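You operate a simulated robot arm through the tools that you are given. There is no shell and no other tool. Be economical: measure what you need, move in short steps, check, and stop when the job is done.

Carry out the task below with a simulated two-armed robot. There is one attempt and no reset: what you move stays moved.

TASK
Take the cap off the mould tin and lay it down on the top of the mould bench. Put the tall bottle from the ledge by section a on the ledge past section b. Shut the left door. Open the grey cabinet door, take the red sign from the top shelf of the grey cabinet and put it on the ledge past section b, then shut the door. Close the card drawer. Stack the neck ring marked "205" from the side bench on top of the neck ring that says "316". Push the light grey drawer shut. Take the green bottle from the numbered board and put it on the ledge before section b. Do these in any order. Set down upright: tall bottle, red sign, green bottle.

The check looks at the end state, three seconds after you hand in, the way a careful person would. Anything else that was tipped, shoved, dropped, spilled or broken makes it a failure. A push-on lid holds only when it is set on centred and level and pressed home; a screw cap is set on level and turned clockwise until tight.

THE ROBOT
Two 7-joint arms with two-finger parallel grippers on one trunk, on a base that drives. Base frame: it is fixed to the floor where the robot stands at the start and does not move with it; the origin is under the middle of the robot, x ahead of it, y to its left, z up; the surface under the hand at the start is at about z = 0.9. Lengths are in m, angles in rad, forces in N, time in s.
The left shoulder is at the start at [0.06, 0.189, 1.228], the right one opposite. With the tool pointing down near the work surface each hand reaches from about 0.1 to 0.66 m from the robot's upright axis, wherever it stands, measured 20 degrees to its own side. Places, roughly: card drawer [-6.8, 0.8, 0.9]; green bottle [-0.75, 3, 1]; grey cabinet door [-6.9, 0.8, 0.7]; ledge before section B (85x22 cm) [-3.28, 0.66, 0.9]; ledge past section B (80x22 cm) [-4.1, 0.68, 0.9]; left door [-4.2, 2.3, 0.5]; light grey drawer [-10.4, 2.6, 0.7]; mould tin [0.5, 0, 1]; neck ring [-7.75, 3, 0.75]; red sign [-6.75, 0.75, 0.75]; tall bottle [-2.75, 0.75, 1]. Payload 3.43 kg a hand.
The tool frame of a hand sits at the grasp point between the pads (the TCP): z along the fingers, y along the line on which they close. The tips reach 0.03 m beyond it. The gripper opens to 0.094 m. The fingers are 0.028 m wide and 0.01 m thick; the gripper's body (0.05 by 0.096 m) begins 0.055 m behind the TCP.
Orientation is that of the tool frame in the base frame, as [roll, pitch, yaw] about the fixed x, y, z axes, in that order (R = Rz(yaw) Ry(pitch) Rx(roll)). With the fingers straight down and closing along the base's y, the tool's x points along the base's -x, its y along +y and its z along -z.

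THE INTERFACE
- The arms move only by the tool drive_tool. It takes "left_motion", "right_motion" or both (then of equal length, played together; a hand with none holds still); each is text: rows parted by semicolons, each of 7 numbers parted by spaces: the shift along the tool's x, y, z in units of 40 mm (1.0 is 40 mm), then the turn, a rotation vector about the tool's x, y, z in units of 4 degrees (1.0 is 4 degrees), then the closure in counts, from 0 (fully open) to 255 (shut). In form: tx ty tz wx wy wz grip; .... A call has 1 to 8 rows; each row shifts and turns the commanded pose from where the row before left it, along the tool's axes as they then stand. A call with a number of a shift or a turn outside -1 to 1 is refused whole. A row lasts 0.2 s, in which the tool goes at most 0.05 m and 0.15 rad; a call with a longer step from one row to the next is refused whole, and so is a gripper value outside its range. A pose out of reach is approached as far as the arm can. The call stops where the force on the tool passes 40 N (or 10 N more than at its start, if that is more) or the arm is blocked; 0.2 s more then pass. Each finger travels about 0.153 m/s and halts on what it meets, pressing with about 41 N; the grip force reading is that of the motor and also rises with nothing between the fingers. The clock runs only during rows and for 0.2 s after the last one: add rows that do not move to give the fingers time. It gives the time, the measured TCP pose, the force on the tool (base axes), the opening and the grip force at its end, in the units of the frame above (readings bear some noise), with the torque about the TCP (base axes, N m) and any sound that the robot's microphone picked up.
- Cameras (640 x 400 px; columns grow to the right, rows downward): "scene" is now at [0.0088, -0.0012, 1.7655]; the picture's right is [-0.02, -1.00, 0.00], its down [-0.86, 0.02, -0.51] and it looks along [0.51, -0.01, -0.86] (base axes); focal length 278 px, centre (320, 200). "left" rides on the left gripper at [0.076, -0.014, -0.103] in its tool frame; the picture's right is [0.18, 0.98, 0.00], its down [-0.75, 0.14, -0.64] and it looks along [-0.63, 0.12, 0.77] (tool axes); focal length 243 px, centre (320, 200). "right" rides on the right gripper at [0.076, 0.014, -0.102] in its tool frame; the picture's right is [-0.18, 0.98, 0.00], its down [-0.75, -0.14, -0.64] and it looks along [-0.63, -0.12, 0.77] (tool axes); focal length 243 px, centre (320, 200). There is no depth. A picture from a camera that has moved, and an enlarged one, comes with that camera's place and axes in the base frame and with its lens.
- snapshot(camera): a new picture of that camera. The clock stands still meanwhile.
- slide_trunk(by): slides the trunk up (or, below 0, down) by that many m; the arms and the scene camera ride with it, the base frame stays. It gives what a move gives, with no picture.
- roll_base(legs): drives the robot by 1 to 6 legs, each [ahead, left, turn to the left] in m, m and rad, along the robot's own axes; the way and the turn of a leg run together, so that a leg with both is an arc; at most 1.5 m and 3.142 rad a leg. The arms and the cameras ride along, it lands a little off, and it stops where it bumps. It gives what a move gives.
- turn_head(pan, tilt): turns the head with the scene camera to pan (to the left, within 1.501 rad either way) and tilt (down, from -0.506 to 1.204), counted from straight ahead of the robot. It gives what a move gives.
- enlarge(camera, box): a new picture of the part [left, top, right, bottom] of that camera's present view, enlarged. The clock stands still meanwhile.
- hand_in(): hands the job in; it is judged then, once.

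Work in short steps. Places have to be worked out from the pictures, the camera data and where the tool is seen: move nearer, look again, correct. Check each grasp and each placing, and mend what went wrong. You have 207 turns and 202 pictures in all, those below and enlarged ones among them. Open the grippers and draw the arms clear of the work before you hand the job in, unless the task says otherwise; then end with one line.

The tools are called after "Request:" by a JSON object that holds its "fn" and its "kwargs". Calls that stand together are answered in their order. drive_tool: Moves the arms, as the interface text tells. Its arguments: {"type":"object","properties":{"left_motion":{"type":"string"},"right_motion":{"type":"string"}},"required":[]} The other tools are called the same way: slide_trunk (by) slides the trunk up or down; roll_base (legs) drives the base; turn_head (pan, tilt) turns the head that bears the scene camera; snapshot (camera) takes a picture; enlarge (camera, box) takes an enlarged picture of a part of a camera's view; hand_in () hands the job in.

At the start:

```text
t: 0.0
left_tcp_pos: [0.3405, 0.075, 1.2147]
left_orientation: [-3.141, 0.0, -3.141]
left_contact_force: [-1.1, -0.4, -0.1]
left_moment: [0.04, 0.0, -0.01]
left_width: 0.0941
left_grasp_force: 0.0
right_tcp_pos: [0.3467, -0.2242, 1.1706]
right_orientation: [3.141, 0.0, 3.141]
right_contact_force: [0.0, -0.1, -0.3]
right_moment: [-0.01, -0.02, 0.01]
right_width: 0.094
right_grasp_force: 0.0
trunk travel left (down, up): [-0.9, 0.09]
robot x, y, heading: [-0.0024, 0.0018, -0.0]
head pan, tilt: [-0.019, 1.031]
```

scene: 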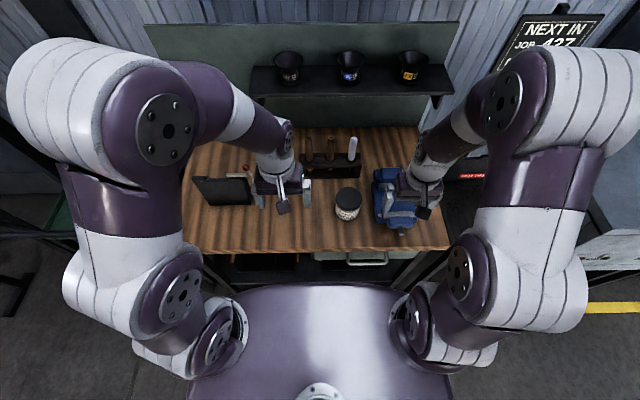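
right: 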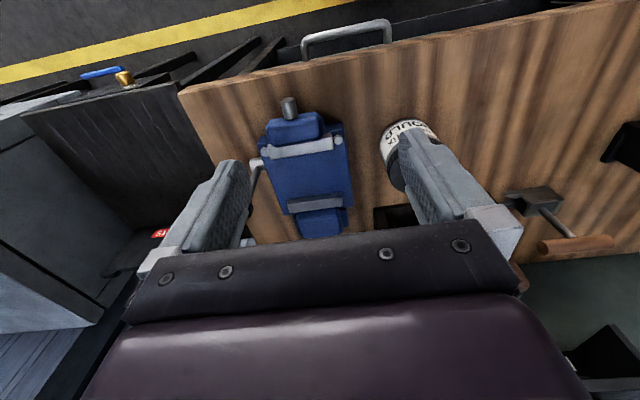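
left: 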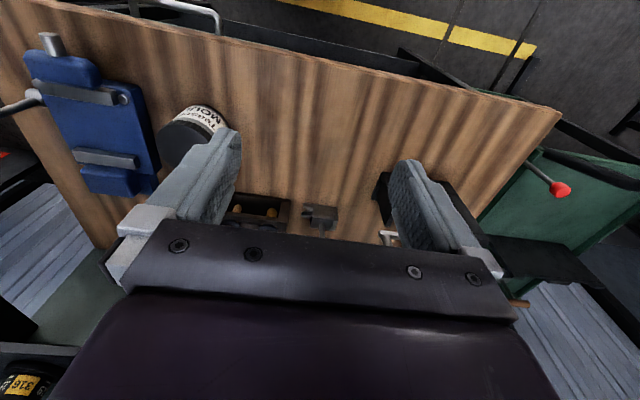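

I start by enlarging the view of the mould tin to see its cap and size.

Request:
{"fn": "enlarge", "kwargs": {"camera": "scene", "box": [240, 120, 460, 260]}}

Request:
{"fn": "enlarge", "kwargs": {"camera": "left", "box": [120, 60, 320, 260]}}

```text
2.86 times, centred on (350, 190) of scene
camera zoom: at [0.0088, -0.0012, 1.7655], right [-0.02, -1.0, 0.0], down [-0.86, 0.02, -0.51], along [0.51, -0.01, -0.86], focal length 796 px, centre (234, 229)
```

zoom: 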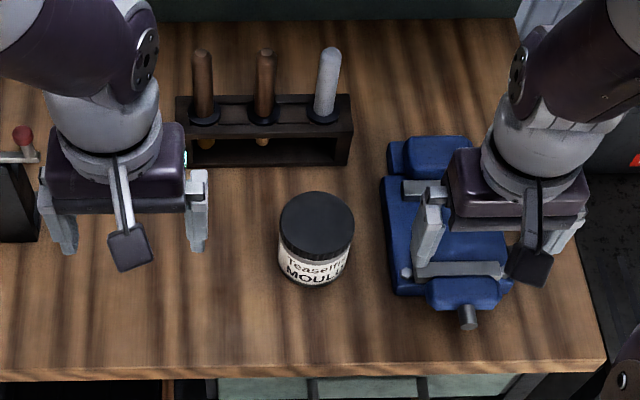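

```text
2.00 times, centred on (220, 160) of left
camera zoom: at [0.2649, 0.0606, 1.3166], right [-0.18, 0.98, 0.0], down [0.75, 0.14, 0.64], along [0.63, 0.12, -0.77], focal length 485 px, centre (520, 280)
```

zoom: 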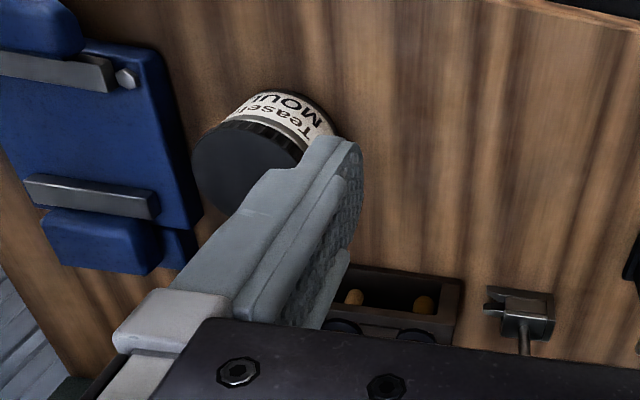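

The lid looks ribbed (a screw cap perhaps), centred near (0.467, -0.103), top about z 0.995, diameter about 0.083. I move the right hand above it to look.

Request:
{"fn": "drive_tool", "kwargs": {"right_motion": "-0.6 0.6 0.3 0 0 0 0; -0.6 0.6 0.3 0 0 0 0; -0.6 0.6 0.3 0 0 0 0; -0.6 0.6 0.3 0 0 0 0; -0.6 0.6 0.3 0 0 0 0; 0 0 0 0 0 0 0"}}

Request:
{"fn": "snapshot", "kwargs": {"camera": "right"}}

Request:
{"fn": "snapshot", "kwargs": {"camera": "scene"}}

```text
t: 1.4
left_tcp_pos: [0.3408, 0.0757, 1.2155]
left_orientation: [3.141, 0.001, -3.141]
left_contact_force: [-0.3, 0.3, -0.7]
left_moment: [-0.01, -0.01, 0.0]
left_width: 0.0942
left_grasp_force: 0.1
right_tcp_pos: [0.4655, -0.103, 1.1109]
right_orientation: [3.139, 0.001, 3.141]
right_contact_force: [0.8, -0.6, 0.1]
right_moment: [-0.01, -0.01, 0.01]
right_width: 0.0937
right_grasp_force: 0.0
trunk travel left (down, up): [-0.9, 0.09]
robot x, y, heading: [0.0003, 0.0003, 0.002]
head pan, tilt: [-0.019, 1.031]
```

```text
196 pictures are left
camera right: at [0.3909, -0.0882, 1.2139], right [0.18, 0.98, 0.0], down [0.75, -0.14, 0.64], along [0.63, -0.12, -0.77], focal length 243 px, centre (320, 200)
```

right: 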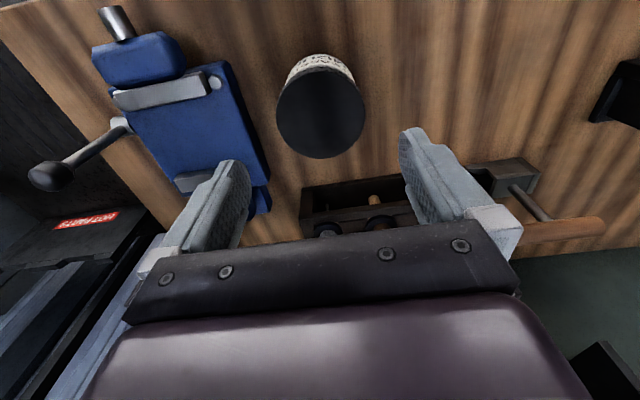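

```text
195 pictures are left
camera scene: at [0.0078, -0.0017, 1.7655], right [-0.02, -1.0, 0.0], down [-0.86, 0.02, -0.51], along [0.51, -0.01, -0.86], focal length 278 px, centre (320, 200)
```

scene: 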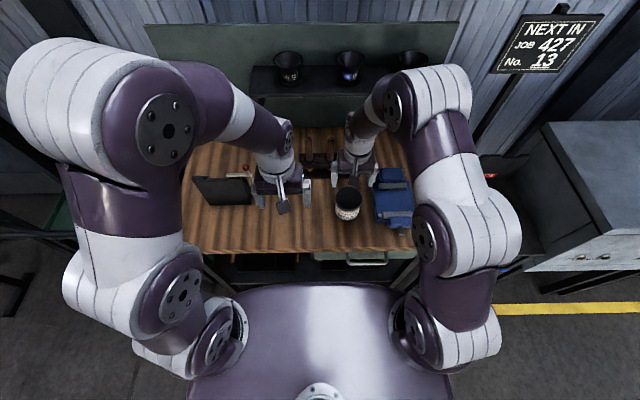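

The lid's centre checks out at about (0.467, -0.103), diameter 0.08. I turn the right wrist clockwise beforehand, so it can later twist counter-clockwise.

Request:
{"fn": "drive_tool", "kwargs": {"right_motion": "0 0 0 0 0 1 0; 0 0 0 0 0 1 0; 0 0 0 0 0 1 0; 0 0 0 0 0 1 0; 0 0 0 0 0 1 0; 0 0 0 0 0 1 0; 0 0 0 0 0 1 0; 0 0 0 0 0 1 0"}}

Request:
{"fn": "drive_tool", "kwargs": {"right_motion": "0 0 0.2 0 0 1 0; 0 0 0.2 0 0 1 0; 0 0 0.2 0 0 1 0; 0 0 0.2 0 0 1 0; 0 0 0.2 0 0 1 0; 0 0 0.1 0 0 1 0; 0 0 0.1 0 0 1 0; 0 0 0 0 0 0 0"}}

Request:
{"fn": "snapshot", "kwargs": {"camera": "right"}}

```text
t: 3.2
left_tcp_pos: [0.3407, 0.0748, 1.2155]
left_orientation: [3.141, -0.001, 3.141]
left_contact_force: [0.6, -0.3, -0.9]
left_moment: [-0.03, -0.03, -0.02]
left_width: 0.0938
left_grasp_force: 0.0
right_tcp_pos: [0.4667, -0.1028, 1.1117]
right_orientation: [-3.141, -0.001, 2.584]
right_contact_force: [0.0, 0.4, -0.6]
right_moment: [0.01, -0.02, 0.01]
right_width: 0.0942
right_grasp_force: 0.0
trunk travel left (down, up): [-0.9, 0.09]
robot x, y, heading: [-0.0015, -0.0003, -0.001]
head pan, tilt: [-0.019, 1.031]
```

```text
t: 5.0
left_tcp_pos: [0.3409, 0.075, 1.2154]
left_orientation: [3.141, 0.0, 3.141]
left_contact_force: [0.6, -0.1, 1.1]
left_moment: [-0.01, 0.0, 0.0]
left_width: 0.0935
left_grasp_force: 0.0
right_tcp_pos: [0.4662, -0.1044, 1.0637]
right_orientation: [3.139, 0.0, 2.094]
right_contact_force: [-0.1, 0.1, -0.1]
right_moment: [-0.04, 0.03, -0.01]
right_width: 0.0939
right_grasp_force: 0.1
trunk travel left (down, up): [-0.9, 0.09]
robot x, y, heading: [0.0017, -0.0021, -0.004]
head pan, tilt: [-0.019, 1.031]
```

```text
194 pictures are left
camera right: at [0.4416, -0.0287, 1.1661], right [0.94, 0.33, 0.0], down [0.25, -0.72, 0.64], along [0.21, -0.6, -0.77], focal length 243 px, centre (320, 200)
```

right: 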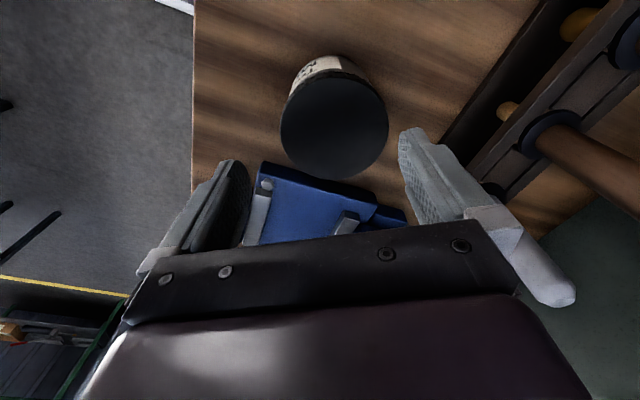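

The lid appears offset along the closing axis by about 10 mm; I enlarge to measure it better.

Request:
{"fn": "enlarge", "kwargs": {"camera": "right", "box": [220, 40, 460, 190]}}

```text
2.67 times, centred on (340, 115) of right
camera zoom: at [0.4416, -0.0287, 1.1661], right [0.94, 0.33, 0.0], down [0.25, -0.72, 0.64], along [0.21, -0.6, -0.77], focal length 647 px, centre (267, 427)
```

zoom: 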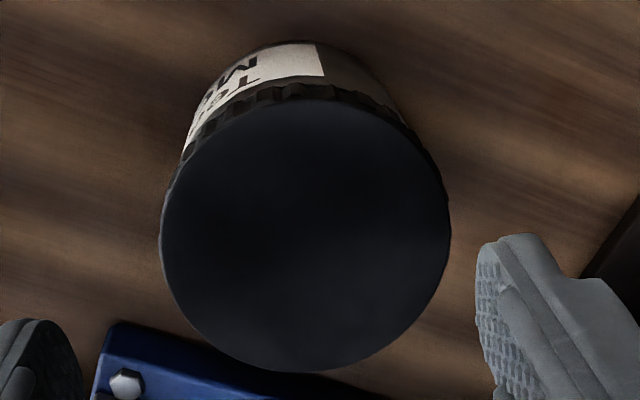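

Combining the views, the lid top is lower (≈0.973), centre about (0.478, -0.105), diameter ≈0.088. I shift over that and descend a little to check.

Request:
{"fn": "drive_tool", "kwargs": {"right_motion": "-0.16 0.24 0.3 0 0 0 0; 0 0 0.3 0 0 0 0; 0 0 0 0 0 0 0"}}

Request:
{"fn": "enlarge", "kwargs": {"camera": "right", "box": [200, 40, 440, 190]}}

```text
t: 5.8
left_tcp_pos: [0.341, 0.0757, 1.2155]
left_orientation: [3.139, 0.0, 3.141]
left_contact_force: [-0.2, -0.1, 1.3]
left_moment: [0.03, -0.04, -0.04]
left_width: 0.094
left_grasp_force: 0.0
right_tcp_pos: [0.4779, -0.1055, 1.04]
right_orientation: [3.141, 0.001, 2.093]
right_contact_force: [0.0, 0.4, 0.2]
right_moment: [0.0, 0.0, 0.03]
right_width: 0.0937
right_grasp_force: 0.1
trunk travel left (down, up): [-0.9, 0.09]
robot x, y, heading: [-0.0002, -0.0021, -0.001]
head pan, tilt: [-0.019, 1.031]
```

```text
2.67 times, centred on (320, 115) of right
camera zoom: at [0.4524, -0.0291, 1.1424], right [0.94, 0.33, 0.0], down [0.25, -0.72, 0.64], along [0.21, -0.6, -0.77], focal length 647 px, centre (320, 427)
```

zoom: 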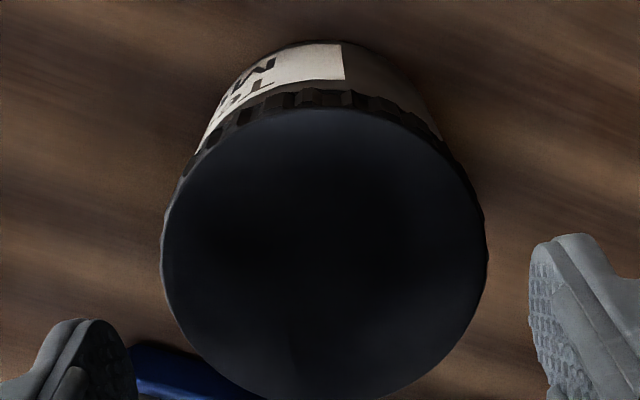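

The lid is now centred between the fingers, with clearance about 4 mm each side. I descend to bring the tips beside the cap's rim.

Request:
{"fn": "drive_tool", "kwargs": {"right_motion": "0 0 0.3 0 0 0 0; 0 0 0.3 0 0 0 0; 0 0 0.3 0 0 0 0; 0 0 0.1 0 0 0 0; 0 0 0 0 0 0 0"}}

Request:
{"fn": "snapshot", "kwargs": {"camera": "right"}}

Request:
{"fn": "enlarge", "kwargs": {"camera": "scene", "box": [270, 120, 430, 220]}}

```text
t: 7.0
left_tcp_pos: [0.3406, 0.0746, 1.2152]
left_orientation: [-3.142, 0.0, -3.141]
left_contact_force: [0.4, 0.3, 1.2]
left_moment: [0.02, -0.04, 0.02]
left_width: 0.0938
left_grasp_force: 0.1
right_tcp_pos: [0.4787, -0.1057, 0.9989]
right_orientation: [3.141, -0.001, 2.094]
right_contact_force: [0.2, 0.5, 0.7]
right_moment: [0.0, -0.01, -0.01]
right_width: 0.0939
right_grasp_force: 0.1
trunk travel left (down, up): [-0.9, 0.09]
robot x, y, heading: [0.0001, -0.0004, 0.004]
head pan, tilt: [-0.019, 1.031]
```

```text
191 pictures are left
camera right: at [0.4536, -0.0298, 1.1017], right [0.94, 0.33, 0.0], down [0.25, -0.72, 0.64], along [0.21, -0.6, -0.77], focal length 243 px, centre (320, 200)
```

right: 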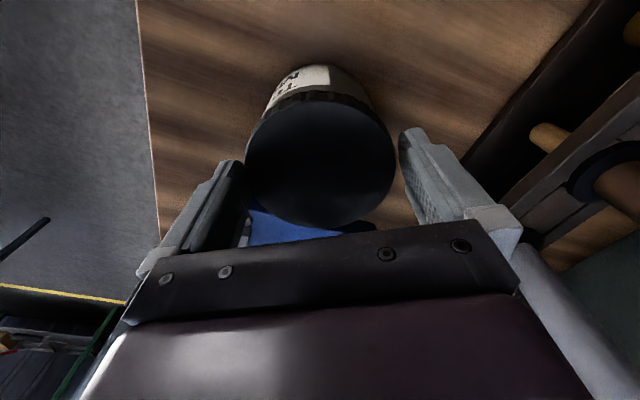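

```text
4.00 times, centred on (350, 170) of scene
camera zoom: at [0.0086, -0.0011, 1.7655], right [-0.02, -1.0, 0.0], down [-0.86, 0.02, -0.51], along [0.51, -0.01, -0.86], focal length 1114 px, centre (200, 320)
```

zoom: 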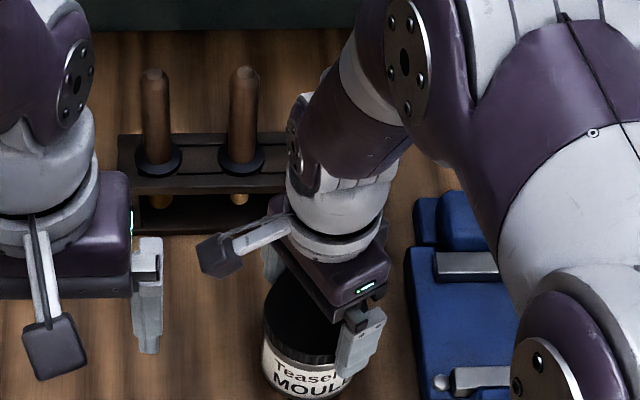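

Cap top is at ≈0.986 and the tips are 17 mm below it. I shift a few mm along tool +x for centring and close the fingers.

Request:
{"fn": "drive_tool", "kwargs": {"right_motion": "0.15 0 0.05 0 0 0 0; 0 0 0 0 0 0 100; 0 0 0 0 0 0 160; 0 0 0 0 0 0 160"}}

Request:
{"fn": "enlarge", "kwargs": {"camera": "right", "box": [200, 40, 440, 240]}}

```text
t: 8.0
left_tcp_pos: [0.3418, 0.0754, 1.2157]
left_orientation: [3.141, 0.0, 3.141]
left_contact_force: [0.4, -0.4, 1.0]
left_moment: [-0.01, 0.0, 0.0]
left_width: 0.0943
left_grasp_force: 0.0
right_tcp_pos: [0.4756, -0.0993, 0.9981]
right_orientation: [3.139, 0.0, 2.095]
right_contact_force: [1.6, -2.4, 3.4]
right_moment: [-0.16, 0.08, 0.07]
right_width: 0.0819
right_grasp_force: 41.0
trunk travel left (down, up): [-0.9, 0.09]
robot x, y, heading: [0.0014, 0.0032, 0.001]
head pan, tilt: [-0.019, 1.031]
```

```text
2.00 times, centred on (320, 140) of right
camera zoom: at [0.4505, -0.025, 1.1002], right [0.94, 0.33, 0.0], down [0.25, -0.72, 0.64], along [0.21, -0.6, -0.77], focal length 485 px, centre (320, 320)
```

zoom: 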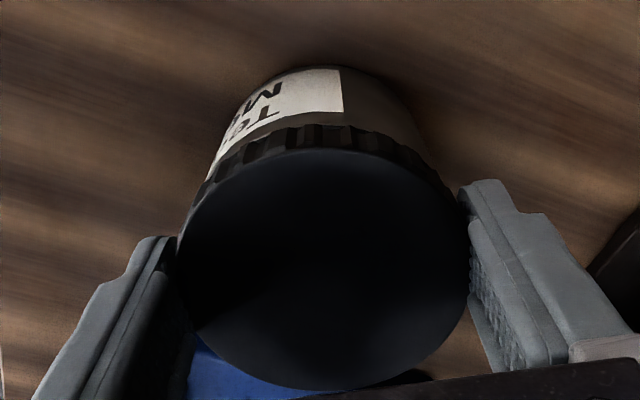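

The cap is gripped at 82 mm. I twist counter-clockwise (negative about the tool z), and check whether the tin turns along.

Request:
{"fn": "drive_tool", "kwargs": {"right_motion": "0 0 0 0 0 -1 255; 0 0 0 0 0 -1 255; 0 0 0 0 0 -1 255; 0 0 0 0 0 -1 255; 0 0 0 0 0 -1 255; 0 0 0 0 0 -1 255"}}

Request:
{"fn": "enlarge", "kwargs": {"camera": "scene", "box": [270, 140, 430, 240]}}

Request:
{"fn": "enlarge", "kwargs": {"camera": "right", "box": [200, 40, 440, 240]}}

```text
t: 9.4
left_tcp_pos: [0.3399, 0.0752, 1.2141]
left_orientation: [3.141, -0.001, 3.141]
left_contact_force: [-0.8, -0.1, -0.8]
left_moment: [-0.02, -0.01, 0.03]
left_width: 0.0941
left_grasp_force: 0.1
right_tcp_pos: [0.4743, -0.0989, 0.9984]
right_orientation: [3.141, 0.0, 2.516]
right_contact_force: [-2.7, 1.6, 2.5]
right_moment: [-0.15, 0.31, -0.12]
right_width: 0.0818
right_grasp_force: 40.8
trunk travel left (down, up): [-0.9, 0.09]
robot x, y, heading: [-0.0035, -0.0006, 0.0]
head pan, tilt: [-0.019, 1.031]
```

```text
4.00 times, centred on (350, 190) of scene
camera zoom: at [0.0079, -0.0008, 1.7654], right [-0.02, -1.0, 0.0], down [-0.86, 0.02, -0.51], along [0.51, -0.01, -0.86], focal length 1114 px, centre (200, 240)
```

zoom: 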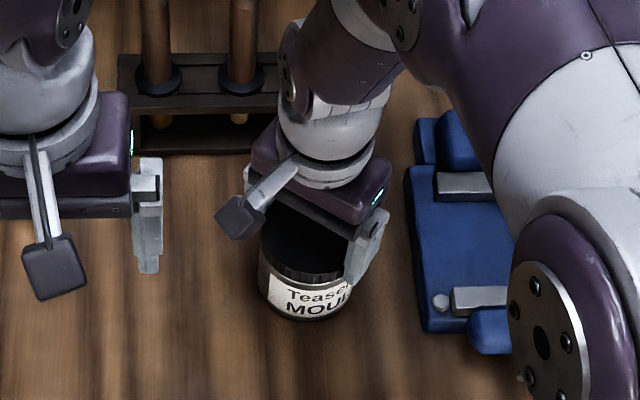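

```text
2.00 times, centred on (320, 140) of right
camera zoom: at [0.4218, -0.0412, 1.1003], right [0.73, 0.69, 0.0], down [0.53, -0.56, 0.64], along [0.44, -0.47, -0.77], focal length 485 px, centre (320, 320)
```

zoom: 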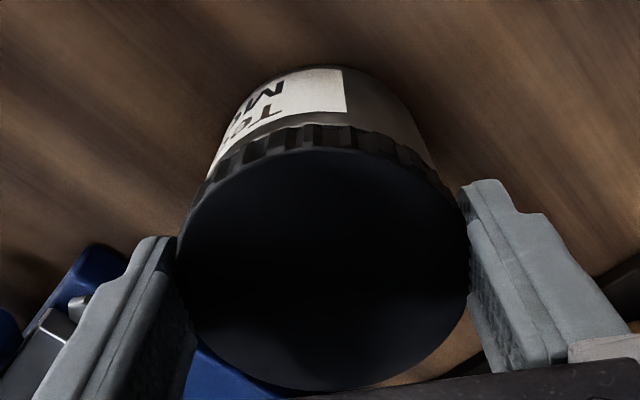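

The tin turns with the cap. I test pressing down while twisting, so bench friction might hold the tin.

Request:
{"fn": "drive_tool", "kwargs": {"right_motion": "0 0 0.1 0 0 0 255; 0 0 0.1 0 0 0 255; 0 0 0.05 0 0 0 255"}}

```text
t: 9.9
left_tcp_pos: [0.3373, 0.0753, 1.2169]
left_orientation: [3.141, 0.003, 3.141]
left_contact_force: [-0.2, -0.2, 1.0]
left_moment: [0.01, 0.0, -0.01]
left_width: 0.0941
left_grasp_force: 0.1
right_tcp_pos: [0.4757, -0.0993, 0.997]
right_orientation: [3.14, 0.004, 2.515]
right_contact_force: [-13.6, -4.4, 33.6]
right_moment: [-1.01, 1.75, -0.14]
right_width: 0.0816
right_grasp_force: 41.0
trunk travel left (down, up): [-0.9, 0.09]
robot x, y, heading: [0.0021, -0.0006, -0.002]
head pan, tilt: [-0.019, 1.031]
stopped in row 2 (right hand): the force on the tool passed its limit at 47 N (the readings are from after the stop); the commanded pose is now the measured one
```

Pressing force is now about 34 N; I twist while this holds.

Request:
{"fn": "drive_tool", "kwargs": {"right_motion": "0 0 0.03 0 0 -0.5 255; 0 0 0 0 0 -1 255; 0 0 0 0 0 -1 255; 0 0 0 0 0 -1 255; 0 0 0 0 0 -1 255; 0 0 0 0 0 -1 255"}}

Request:
{"fn": "enlarge", "kwargs": {"camera": "right", "box": [200, 40, 440, 240]}}

```text
t: 10.8
left_tcp_pos: [0.3368, 0.0764, 1.2162]
left_orientation: [3.142, 0.004, 3.141]
left_contact_force: [0.4, 0.1, 0.3]
left_moment: [0.02, 0.03, 0.02]
left_width: 0.0938
left_grasp_force: 0.1
right_tcp_pos: [0.4758, -0.0976, 0.9969]
right_orientation: [3.136, 0.007, 2.676]
right_contact_force: [-13.7, 5.0, 37.1]
right_moment: [-1.12, 1.12, -0.48]
right_width: 0.0815
right_grasp_force: 41.3
trunk travel left (down, up): [-0.9, 0.09]
robot x, y, heading: [0.0029, 0.0008, 0.001]
head pan, tilt: [-0.019, 1.031]
stopped in row 4 (right hand): the force on the tool passed its limit at 48 N (the readings are from after the stop); the commanded pose is now the measured one
```

```text
2.00 times, centred on (320, 140) of right
camera zoom: at [0.4135, -0.0487, 1.0993], right [0.61, 0.8, 0.01], down [0.6, -0.47, 0.65], along [0.52, -0.39, -0.76], focal length 485 px, centre (320, 320)
```

zoom: 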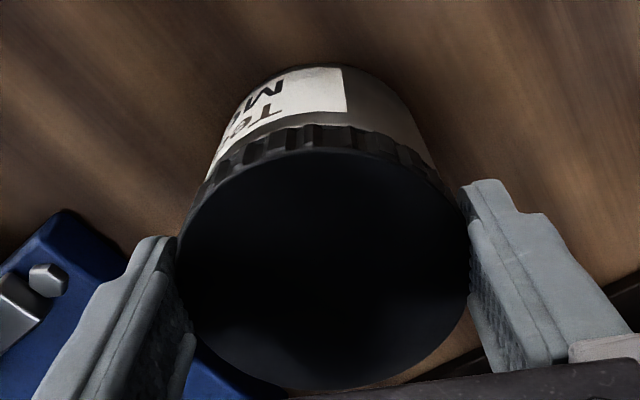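

Both still turn together, so the tin needs holding: the left hand will grip the body from the front-left, tilted 35° below horizontal. I open the right hand, wind it back, and turn the left hand at height.

Request:
{"fn": "drive_tool", "kwargs": {"right_motion": "0 0 0 0 0 0 0; 0 0 0 0 0 0 0; 0 0 0 0 0 1 0; 0 0 0 0 0 1 0; 0 0 0 0 0 1 0; 0 0 0 0 0 1 0; 0 0 0 0 0 1 0; 0 0 0 0 0 1 0", "left_motion": "0 0 0 0 0 1 0; 0 0 0 0 0 1 0; 0 0 0 0 0 1 0; 0 0 0 0 0 1 0; 0 0 0 0 0 1 0; 0 0 0 0 0 1 0; 0 0 0 0 0 1 0; 0 0 0 0 0 1 0"}}

Request:
{"fn": "drive_tool", "kwargs": {"right_motion": "0 0 0 0 0 1 0; 0 0 0 0 0 1 0; 0 0 0 0 0 1 0; 0 0 0 0 0 1 0; 0 0 0 0 0 1 0; 0 0 0 0 0 1 0; 0 0 0 0 0 1 0; 0 0 0 0 0 0 0", "left_motion": "0 0 0 0 0 1 0; 0 0 0 0 0 1 0; 0 0 0 0 0 1 0; 0 0 0 0 0 0.25 0; 0 0 0 0 -1 0 0; 0 0 0 0 -1 0 0; 0 0 0 0 -1 0 0; 0 0 0 0 -1 0 0"}}

Request:
{"fn": "drive_tool", "kwargs": {"left_motion": "0 0 0 0 -1 0 0; 0 0 0 0 -1 0 0; 0 0 0 0 -1 0 0; 0 0 0 0 -1 0 0; 0 0 0 0 -1 0 0; 0 0 0 0 -1 0 0; 0 0 0 0 -1 0 0; 0 0 0 0 -1 0 0"}}

Request:
{"fn": "snapshot", "kwargs": {"camera": "scene"}}

Request:
{"fn": "snapshot", "kwargs": {"camera": "right"}}

```text
t: 12.6
left_tcp_pos: [0.3408, 0.0743, 1.216]
left_orientation: [-3.14, -0.001, 2.582]
left_contact_force: [0.2, -0.2, 0.1]
left_moment: [0.0, 0.01, 0.0]
left_width: 0.094
left_grasp_force: 0.0
right_tcp_pos: [0.4772, -0.0984, 0.9943]
right_orientation: [3.136, 0.003, 2.255]
right_contact_force: [0.6, -0.3, -0.6]
right_moment: [0.03, 0.0, 0.0]
right_width: 0.0941
right_grasp_force: 0.0
trunk travel left (down, up): [-0.9, 0.09]
robot x, y, heading: [-0.002, 0.0008, 0.002]
head pan, tilt: [-0.019, 1.031]
```

```text
t: 14.3
left_tcp_pos: [0.3411, 0.0757, 1.2154]
left_orientation: [3.141, 0.282, 2.355]
left_contact_force: [0.1, -0.3, -0.3]
left_moment: [-0.02, 0.01, -0.02]
left_width: 0.0943
left_grasp_force: 0.0
right_tcp_pos: [0.4782, -0.0983, 0.995]
right_orientation: [3.137, 0.0, 1.768]
right_contact_force: [1.3, 0.0, 0.1]
right_moment: [0.0, -0.02, -0.01]
right_width: 0.0939
right_grasp_force: 0.0
trunk travel left (down, up): [-0.9, 0.09]
robot x, y, heading: [0.0018, -0.001, -0.003]
head pan, tilt: [-0.019, 1.031]
```

```text
t: 16.1
left_tcp_pos: [0.3411, 0.0745, 1.2152]
left_orientation: [3.14, 0.839, 2.355]
left_contact_force: [-0.3, 1.4, 0.1]
left_moment: [0.02, -0.01, 0.03]
left_width: 0.0942
left_grasp_force: 0.1
right_tcp_pos: [0.4791, -0.0981, 0.9943]
right_orientation: [3.137, 0.001, 1.769]
right_contact_force: [0.4, 0.7, 0.2]
right_moment: [0.01, 0.0, -0.01]
right_width: 0.0942
right_grasp_force: 0.1
trunk travel left (down, up): [-0.9, 0.09]
robot x, y, heading: [-0.002, -0.0004, -0.004]
head pan, tilt: [-0.019, 1.031]
```

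```text
185 pictures are left
camera scene: at [0.0085, -0.0008, 1.7655], right [-0.02, -1.0, 0.0], down [-0.86, 0.02, -0.51], along [0.51, -0.01, -0.86], focal length 278 px, centre (320, 200)
```

scene: 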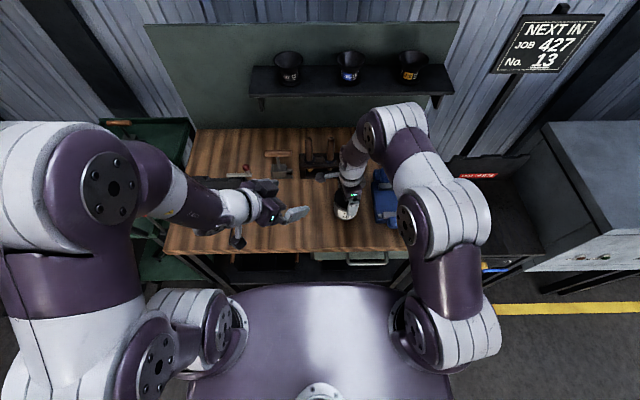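

```text
184 pictures are left
camera right: at [0.4776, -0.0195, 1.0969], right [1.0, 0.01, 0.01], down [0.01, -0.77, 0.64], along [0.01, -0.64, -0.77], focal length 243 px, centre (320, 200)
```

right: 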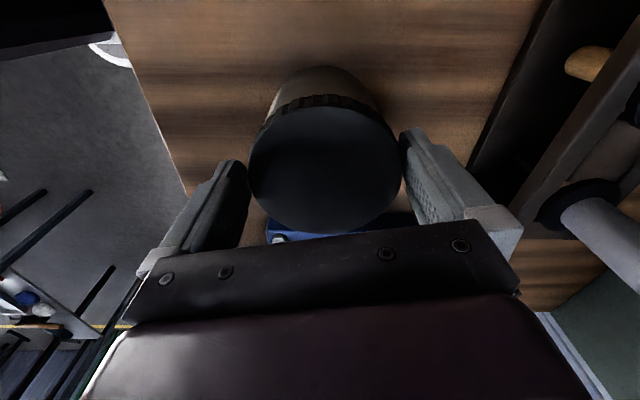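

The left hand has turned well. I finish its tilt and bring it to a spot 0.13 m before the tin along its approach line.

Request:
{"fn": "drive_tool", "kwargs": {"left_motion": "0 0 0 0 -1 0 0; 0 0 0 0 -0.75 0 0; 0.44 -0.116 0.825 0 0 0 0; 0.44 -0.116 0.825 0 0 0 0; 0.44 -0.116 0.825 0 0 0 0; 0.44 -0.116 0.825 0 0 0 0; 0.44 -0.116 0.825 0 0 0 0; 0.44 -0.116 0.825 0 0 0 0"}}

Request:
{"fn": "snapshot", "kwargs": {"camera": "left"}}

Request:
{"fn": "enlarge", "kwargs": {"camera": "scene", "box": [230, 140, 430, 265]}}

```text
t: 17.9
left_tcp_pos: [0.4217, -0.0153, 1.0308]
left_orientation: [-3.127, 0.956, 2.366]
left_contact_force: [0.1, -0.5, 0.3]
left_moment: [0.03, 0.02, 0.0]
left_width: 0.0941
left_grasp_force: 0.0
left hand out of reach, approached as far as the arm can: row 6, 7, 8
right_tcp_pos: [0.4781, -0.0982, 0.9938]
right_orientation: [3.136, -0.002, 1.768]
right_contact_force: [0.4, -0.4, -0.5]
right_moment: [0.0, 0.02, 0.01]
right_width: 0.0939
right_grasp_force: 0.0
trunk travel left (down, up): [-0.9, 0.09]
robot x, y, heading: [-0.0023, -0.0014, 0.003]
head pan, tilt: [-0.019, 1.031]
```

```text
183 pictures are left
camera left: at [0.3213, 0.0651, 1.0277], right [0.62, 0.77, -0.16], down [0.04, 0.17, 0.98], along [0.78, -0.62, 0.07], focal length 243 px, centre (320, 200)
```

left: 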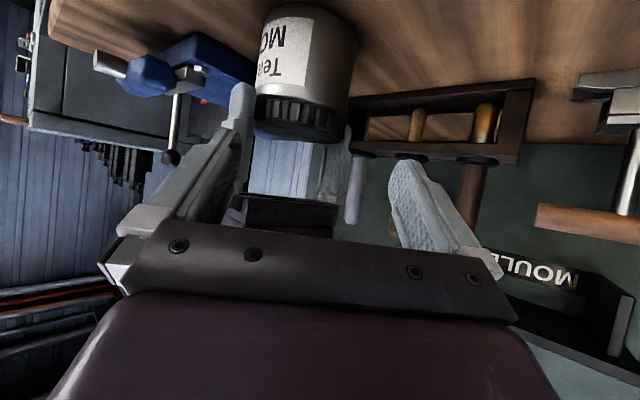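

```text
3.20 times, centred on (330, 202) of scene
camera zoom: at [0.0099, -0.0017, 1.7655], right [-0.02, -1.0, 0.0], down [-0.86, 0.02, -0.51], along [0.51, -0.01, -0.86], focal length 891 px, centre (288, 192)
```

zoom: 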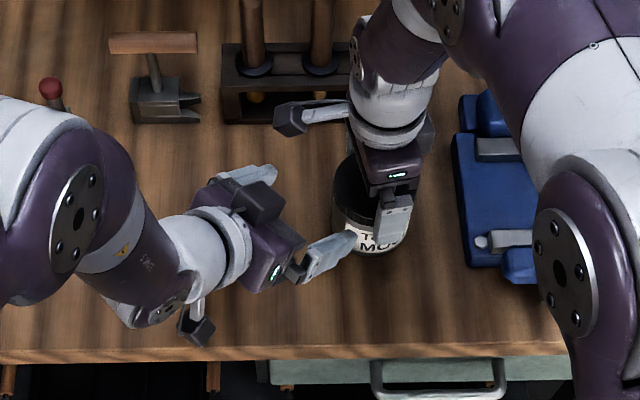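

The left arm is folded too tight here. I raise the right hand clear of the cap and drive the base 0.12 m back to give it room.

Request:
{"fn": "drive_tool", "kwargs": {"right_motion": "0 0 -0.6 0 0 0 0; 0 0 -0.6 0 0 0 0; 0 0 -0.6 0 0 0 0"}}

Request:
{"fn": "roll_base", "kwargs": {"legs": [[-0.13, 0, 0]]}}

```text
t: 18.8
left_tcp_pos: [0.4205, -0.0147, 1.0311]
left_orientation: [-3.126, 0.956, 2.365]
left_contact_force: [0.1, -0.6, 0.8]
left_moment: [-0.01, -0.02, 0.01]
left_width: 0.094
left_grasp_force: 0.1
right_tcp_pos: [0.4767, -0.0993, 1.0681]
right_orientation: [3.135, -0.001, 1.767]
right_contact_force: [-0.3, 0.6, -1.4]
right_moment: [-0.01, -0.02, -0.03]
right_width: 0.094
right_grasp_force: 0.1
trunk travel left (down, up): [-0.9, 0.09]
robot x, y, heading: [-0.0024, -0.0032, 0.0]
head pan, tilt: [-0.019, 1.031]
```

```text
t: 20.0
left_tcp_pos: [0.2932, -0.015, 1.0319]
left_orientation: [-3.123, 0.957, 2.366]
left_contact_force: [0.9, 0.3, -0.9]
left_moment: [-0.02, -0.02, 0.03]
left_width: 0.0942
left_grasp_force: 0.0
right_tcp_pos: [0.3498, -0.0994, 1.0661]
right_orientation: [3.135, -0.001, 1.767]
right_contact_force: [1.1, -0.9, -0.5]
right_moment: [-0.01, -0.01, -0.01]
right_width: 0.0939
right_grasp_force: 0.1
trunk travel left (down, up): [-0.9, 0.09]
robot x, y, heading: [-0.1259, -0.0015, 0.002]
head pan, tilt: [-0.019, 1.031]
```

Base moved 0.124 m back. The left hand goes to its pre-approach point (0.397, -0.014, 1.015).

Request:
{"fn": "drive_tool", "kwargs": {"left_motion": "-0.23 0.59 0.58 0 0 0 0; -0.23 0.59 0.58 0 0 0 0; -0.23 0.59 0.58 0 0 0 0; 0 0 0 0 0 0 0"}}

Request:
{"fn": "snapshot", "kwargs": {"camera": "left"}}

Request:
{"fn": "snapshot", "kwargs": {"camera": "scene"}}

```text
t: 21.0
left_tcp_pos: [0.3939, -0.0163, 1.0147]
left_orientation: [-3.127, 0.956, 2.366]
left_contact_force: [0.0, -0.9, -0.7]
left_moment: [-0.02, 0.02, -0.01]
left_width: 0.0941
left_grasp_force: 0.1
right_tcp_pos: [0.3491, -0.1007, 1.0665]
right_orientation: [3.136, 0.001, 1.768]
right_contact_force: [-0.3, -0.5, 0.8]
right_moment: [0.0, 0.03, 0.02]
right_width: 0.0938
right_grasp_force: 0.0
trunk travel left (down, up): [-0.9, 0.09]
robot x, y, heading: [-0.1278, 0.0007, 0.002]
head pan, tilt: [-0.019, 1.031]
```

```text
181 pictures are left
camera left: at [0.2944, 0.0645, 1.0107], right [0.62, 0.77, -0.16], down [0.04, 0.17, 0.98], along [0.78, -0.62, 0.07], focal length 243 px, centre (320, 200)
```

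left: 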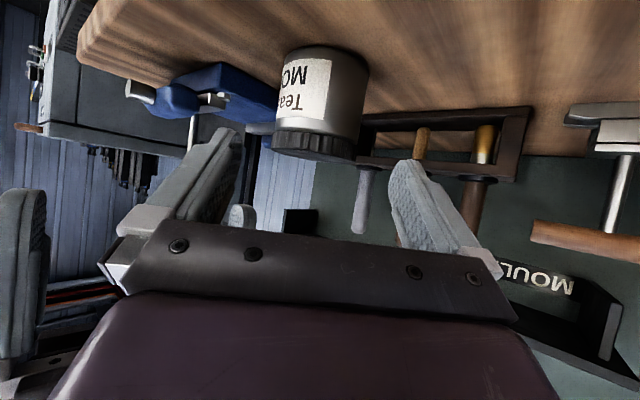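

```text
180 pictures are left
camera scene: at [-0.119, -0.001, 1.7655], right [-0.02, -1.0, 0.0], down [-0.86, 0.02, -0.51], along [0.51, -0.01, -0.86], focal length 278 px, centre (320, 200)
```

scene: 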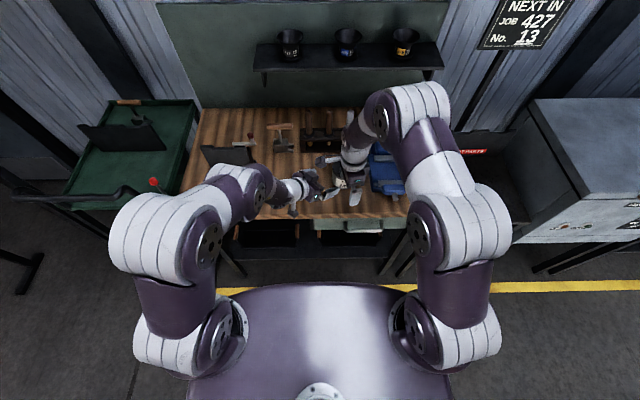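

The tin sits on the approach line (about 2-3 mm to the tool's +y). I advance most of the way with that correction.

Request:
{"fn": "drive_tool", "kwargs": {"left_motion": "0 0.06 0.6 0 0 0 0; 0 0 0.6 0 0 0 0; 0 0 0.6 0 0 0 0; 0 0 0.3 0 0 0 0; 0 0 0 0 0 0 0"}}

Request:
{"fn": "snapshot", "kwargs": {"camera": "left"}}

Request:
{"fn": "enlarge", "kwargs": {"camera": "scene", "box": [260, 130, 420, 230]}}

```text
t: 22.2
left_tcp_pos: [0.4439, -0.0628, 0.9644]
left_orientation: [-3.125, 0.956, 2.363]
left_contact_force: [0.4, 0.1, 0.4]
left_moment: [-0.02, -0.06, 0.04]
left_width: 0.094
left_grasp_force: 0.0
right_tcp_pos: [0.3483, -0.0993, 1.0667]
right_orientation: [3.136, 0.001, 1.768]
right_contact_force: [0.4, -0.5, 0.0]
right_moment: [0.01, -0.02, -0.03]
right_width: 0.0939
right_grasp_force: 0.0
trunk travel left (down, up): [-0.9, 0.09]
robot x, y, heading: [-0.1297, -0.0011, -0.003]
head pan, tilt: [-0.019, 1.031]
```

```text
179 pictures are left
camera left: at [0.3434, 0.0169, 0.9607], right [0.62, 0.77, -0.16], down [0.04, 0.17, 0.98], along [0.78, -0.62, 0.07], focal length 243 px, centre (320, 200)
```

left: 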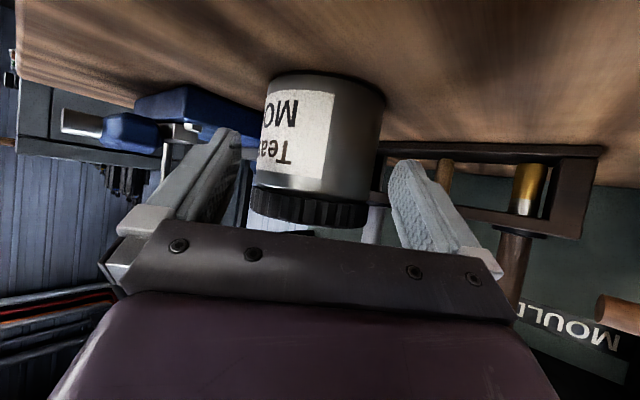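

```text
4.00 times, centred on (340, 180) of scene
camera zoom: at [-0.1196, -0.0009, 1.7655], right [-0.02, -1.0, 0.0], down [-0.86, 0.02, -0.51], along [0.51, -0.01, -0.86], focal length 1114 px, centre (240, 280)
```

zoom: 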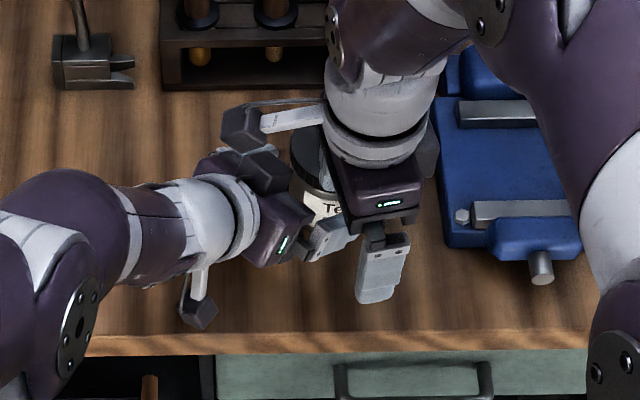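

Tin is centred between the left fingers. I advance the last 46 mm slowly.

Request:
{"fn": "drive_tool", "kwargs": {"left_motion": "0 0 0.3 0 0 0 0; 0 0 0.3 0 0 0 0; 0 0 0.3 0 0 0 0; 0 0 0.2 0 0 0 0; 0 0 0 0 0 0 0"}}

Request:
{"fn": "snapshot", "kwargs": {"camera": "left"}}

```text
t: 23.4
left_tcp_pos: [0.469, -0.0885, 0.9401]
left_orientation: [-3.126, 0.956, 2.366]
left_contact_force: [-1.0, 0.0, 0.0]
left_moment: [-0.01, -0.02, -0.01]
left_width: 0.0939
left_grasp_force: 0.0
right_tcp_pos: [0.3494, -0.1002, 1.0662]
right_orientation: [3.136, 0.002, 1.768]
right_contact_force: [-0.7, -0.3, 0.1]
right_moment: [0.02, 0.02, -0.04]
right_width: 0.0939
right_grasp_force: 0.1
trunk travel left (down, up): [-0.9, 0.09]
robot x, y, heading: [-0.1259, -0.0005, 0.004]
head pan, tilt: [-0.019, 1.031]
```

```text
177 pictures are left
camera left: at [0.3697, -0.0087, 0.9358], right [0.62, 0.77, -0.16], down [0.04, 0.17, 0.98], along [0.78, -0.62, 0.07], focal length 243 px, centre (320, 200)
```

left: 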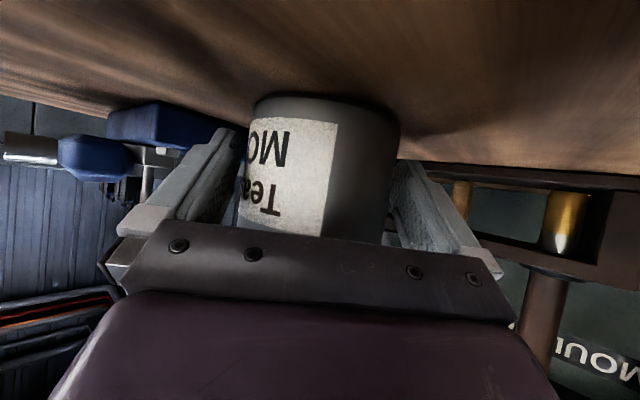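

The fingers straddle the tin body; I close the left hand on it.

Request:
{"fn": "drive_tool", "kwargs": {"left_motion": "0 0 0 0 0 0 60; 0 0 0 0 0 0 150; 0 0 0 0 0 0 200; 0 0 0 0 0 0 200"}}

Request:
{"fn": "snapshot", "kwargs": {"camera": "left"}}

```text
t: 24.4
left_tcp_pos: [0.4697, -0.0889, 0.9397]
left_orientation: [-3.127, 0.958, 2.365]
left_contact_force: [-0.7, -0.5, 0.5]
left_moment: [-0.25, 0.12, -0.05]
left_width: 0.0836
left_grasp_force: 40.9
right_tcp_pos: [0.3482, -0.0998, 1.067]
right_orientation: [3.137, 0.0, 1.769]
right_contact_force: [0.5, -0.9, 0.0]
right_moment: [-0.02, -0.01, -0.02]
right_width: 0.094
right_grasp_force: 0.0
trunk travel left (down, up): [-0.9, 0.09]
robot x, y, heading: [-0.1314, 0.0008, 0.003]
head pan, tilt: [-0.019, 1.031]
```

```text
176 pictures are left
camera left: at [0.3696, -0.0088, 0.936], right [0.62, 0.77, -0.16], down [0.04, 0.17, 0.98], along [0.78, -0.62, 0.07], focal length 243 px, centre (320, 200)
```

left: 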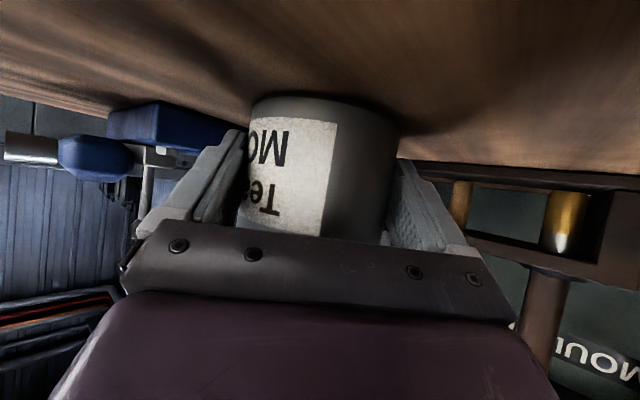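

The tin body is held (84 mm). The right hand returns above the cap.

Request:
{"fn": "drive_tool", "kwargs": {"right_motion": "-0.14 0.8 0 0 0 0 0; -0.14 0.8 0 0 0 0 0; -0.14 0.8 0 0 0 0 0; -0.14 0.8 0 0 0 0 0; 0 0 0.3 0 0 0 0; 0 0 0 0 0 0 0"}}

Request:
{"fn": "snapshot", "kwargs": {"camera": "right"}}

```text
t: 25.8
left_tcp_pos: [0.4717, -0.0882, 0.9401]
left_orientation: [-3.125, 0.959, 2.363]
left_contact_force: [1.2, -0.7, 1.5]
left_moment: [-0.22, 0.06, 0.14]
left_width: 0.0834
left_grasp_force: 40.6
right_tcp_pos: [0.4784, -0.0962, 1.0565]
right_orientation: [3.137, -0.002, 1.768]
right_contact_force: [0.1, 0.5, -0.6]
right_moment: [0.01, -0.01, 0.01]
right_width: 0.094
right_grasp_force: 0.2
trunk travel left (down, up): [-0.9, 0.09]
robot x, y, heading: [-0.1276, -0.0006, 0.001]
head pan, tilt: [-0.019, 1.031]
```

```text
175 pictures are left
camera right: at [0.4785, -0.0172, 1.1583], right [1.0, 0.01, 0.0], down [0.01, -0.77, 0.64], along [0.01, -0.64, -0.77], focal length 243 px, centre (320, 200)
```

right: 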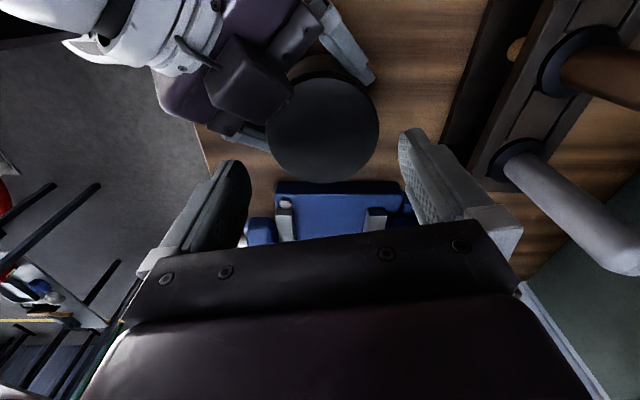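

The cap is centred under the right hand. To clear the left fingers I turn 14° and descend so tips are about 12 mm below the cap top, then close.

Request:
{"fn": "drive_tool", "kwargs": {"right_motion": "0 0 0.2 0 0 -1 0; 0 0 0.2 0 0 -1 0; 0 0 0.2 0 0 -1 0; 0 0 0.3 0 0 -0.5 0; 0 0 0.25 0 0 0 0; 0 0 0.17 0 0 0 0; 0 0 0 0 0 0 0"}}

Request:
{"fn": "drive_tool", "kwargs": {"right_motion": "0 0 0 0 0 0 80; 0 0 0 0 0 0 200; 0 0 0 0 0 0 255; 0 0 0 0 0 0 255"}}

Request:
{"fn": "snapshot", "kwargs": {"camera": "right"}}

```text
t: 27.4
left_tcp_pos: [0.4706, -0.0885, 0.9396]
left_orientation: [-3.125, 0.956, 2.364]
left_contact_force: [3.0, 0.3, 1.5]
left_moment: [-0.34, -0.11, 0.15]
left_width: 0.0835
left_grasp_force: 41.4
right_tcp_pos: [0.4789, -0.0956, 1.0022]
right_orientation: [3.136, 0.002, 2.013]
right_contact_force: [-0.6, -1.0, 2.6]
right_moment: [-0.08, 0.12, 0.08]
right_width: 0.0938
right_grasp_force: 0.0
trunk travel left (down, up): [-0.9, 0.09]
robot x, y, heading: [-0.1266, -0.0028, -0.002]
head pan, tilt: [-0.019, 1.031]
```

```text
t: 28.4
left_tcp_pos: [0.4696, -0.089, 0.9404]
left_orientation: [-3.126, 0.956, 2.364]
left_contact_force: [-6.0, 4.1, 7.8]
left_moment: [-0.38, -0.23, 0.01]
left_width: 0.0833
left_grasp_force: 40.8
right_tcp_pos: [0.4784, -0.0971, 1.004]
right_orientation: [3.134, 0.001, 2.013]
right_contact_force: [8.4, -2.9, -2.8]
right_moment: [-0.07, -0.26, 0.01]
right_width: 0.082
right_grasp_force: 41.0
trunk travel left (down, up): [-0.9, 0.09]
robot x, y, heading: [-0.1315, 0.0021, 0.002]
head pan, tilt: [-0.019, 1.031]
```

```text
174 pictures are left
camera right: at [0.4595, -0.0198, 1.1052], right [0.97, 0.25, 0.01], down [0.19, -0.74, 0.64], along [0.17, -0.62, -0.77], focal length 243 px, centre (320, 200)
```

right: 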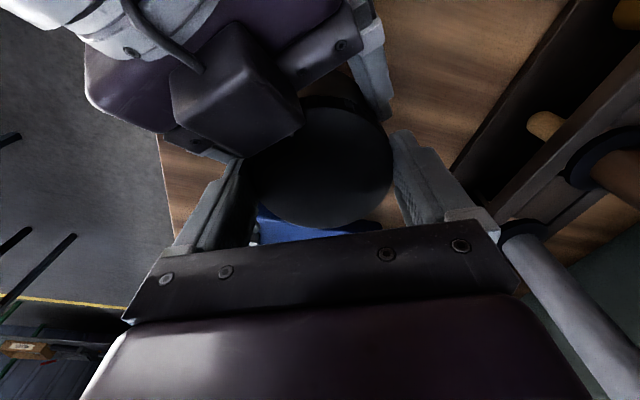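

Both hands hold. I twist the cap counter-clockwise by 24° and watch torque.

Request:
{"fn": "drive_tool", "kwargs": {"right_motion": "0 0 0 0 0 -1 255; 0 0 0 0 0 -1 255; 0 0 0 0 0 -1 255; 0 0 0 0 0 -1 255; 0 0 0 0 0 -1 255; 0 0 0 0 0 -1 255"}}

Request:
{"fn": "snapshot", "kwargs": {"camera": "left"}}

Request:
{"fn": "snapshot", "kwargs": {"camera": "right"}}

```text
t: 29.8
left_tcp_pos: [0.4694, -0.0885, 0.9402]
left_orientation: [-3.126, 0.954, 2.368]
left_contact_force: [17.6, 3.5, -6.5]
left_moment: [-0.57, 0.97, 0.6]
left_width: 0.0833
left_grasp_force: 41.2
right_tcp_pos: [0.4785, -0.0959, 1.0011]
right_orientation: [3.138, 0.001, 2.433]
right_contact_force: [-17.2, -8.4, 19.0]
right_moment: [-0.31, 0.41, -0.32]
right_width: 0.082
right_grasp_force: 40.9
trunk travel left (down, up): [-0.9, 0.09]
robot x, y, heading: [-0.127, -0.0002, 0.003]
head pan, tilt: [-0.019, 1.031]
```

```text
173 pictures are left
camera left: at [0.3691, -0.0083, 0.936], right [0.62, 0.77, -0.16], down [0.04, 0.17, 0.98], along [0.78, -0.62, 0.07], focal length 243 px, centre (320, 200)
```

left: 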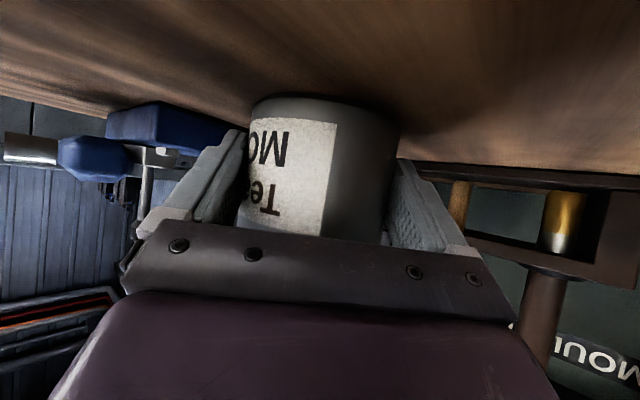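

```text
172 pictures are left
camera right: at [0.4296, -0.0347, 1.1046], right [0.78, 0.63, 0.0], down [0.48, -0.6, 0.64], along [0.4, -0.5, -0.77], focal length 243 px, centre (320, 200)
```

right: 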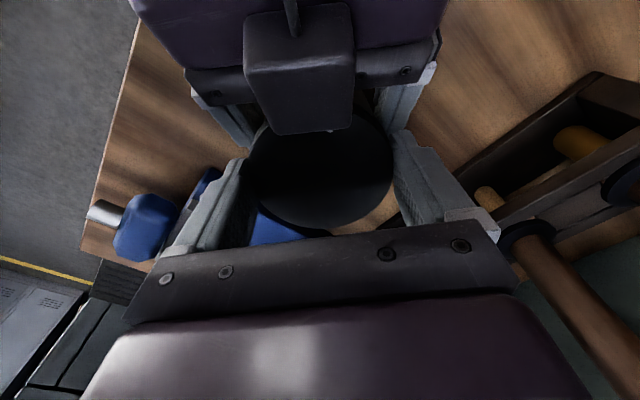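

The label stayed still while the cap turned: it unscrews. The cap is pushing up slightly, so I go on with a slight lift, watching the black box on the left gripper.

Request:
{"fn": "drive_tool", "kwargs": {"right_motion": "0 0 -0.03 0 0 -1 255; 0 0 -0.03 0 0 -1 255; 0 0 -0.03 0 0 -1 255; 0 0 -0.02 0 0 -1 255"}}

Request:
{"fn": "snapshot", "kwargs": {"camera": "right"}}

```text
t: 30.9
left_tcp_pos: [0.4718, -0.0894, 0.9408]
left_orientation: [-3.126, 0.959, 2.367]
left_contact_force: [-3.4, 4.0, 3.1]
left_moment: [-0.17, -0.09, -0.02]
left_width: 0.0831
left_grasp_force: 41.0
right_tcp_pos: [0.4785, -0.0984, 1.0039]
right_orientation: [3.141, 0.003, 2.705]
right_contact_force: [3.3, -2.0, -7.4]
right_moment: [-0.07, -0.16, 0.01]
right_width: 0.0818
right_grasp_force: 41.7
trunk travel left (down, up): [-0.9, 0.09]
robot x, y, heading: [-0.132, 0.0039, -0.001]
head pan, tilt: [-0.019, 1.031]
stopped in row 4 (right hand): the force on the tool passed its limit at 41 N (the readings are from after the stop); the commanded pose is now the measured one
```

```text
171 pictures are left
camera right: at [0.4153, -0.0514, 1.1065], right [0.58, 0.81, 0.0], down [0.62, -0.45, 0.65], along [0.53, -0.37, -0.76], focal length 243 px, centre (320, 200)
```

right: 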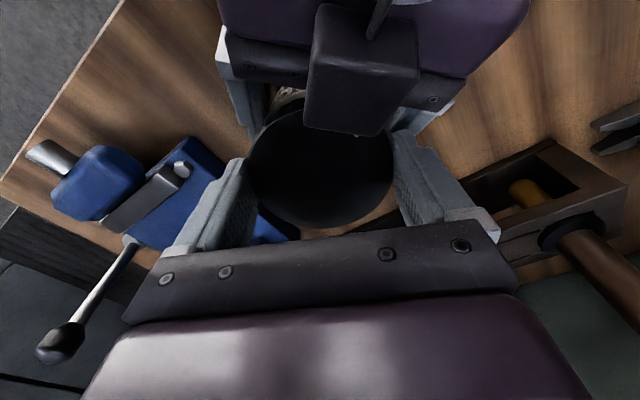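

Stopped at 41 N, residual small. I test whether the cap is already free by lifting 4 mm.

Request:
{"fn": "drive_tool", "kwargs": {"right_motion": "0 0 -0.05 0 0 0 255; 0 0 -0.05 0 0 0 255; 0 0 0 0 0 0 255"}}

```text
t: 31.5
left_tcp_pos: [0.4721, -0.0894, 0.9439]
left_orientation: [-3.127, 0.966, 2.36]
left_contact_force: [-4.1, 0.8, 2.8]
left_moment: [-0.04, -0.12, -0.07]
left_width: 0.0832
left_grasp_force: 40.8
right_tcp_pos: [0.4787, -0.0998, 1.0052]
right_orientation: [3.139, 0.007, 2.706]
right_contact_force: [3.7, -0.9, -7.4]
right_moment: [-0.03, -0.13, 0.0]
right_width: 0.0819
right_grasp_force: 41.0
trunk travel left (down, up): [-0.9, 0.09]
robot x, y, heading: [-0.1289, 0.0001, -0.003]
head pan, tilt: [-0.019, 1.031]
stopped in row 3 (right hand): the force on the tool passed its limit at 43 N (the readings are from after the stop); the commanded pose is now the measured one
```

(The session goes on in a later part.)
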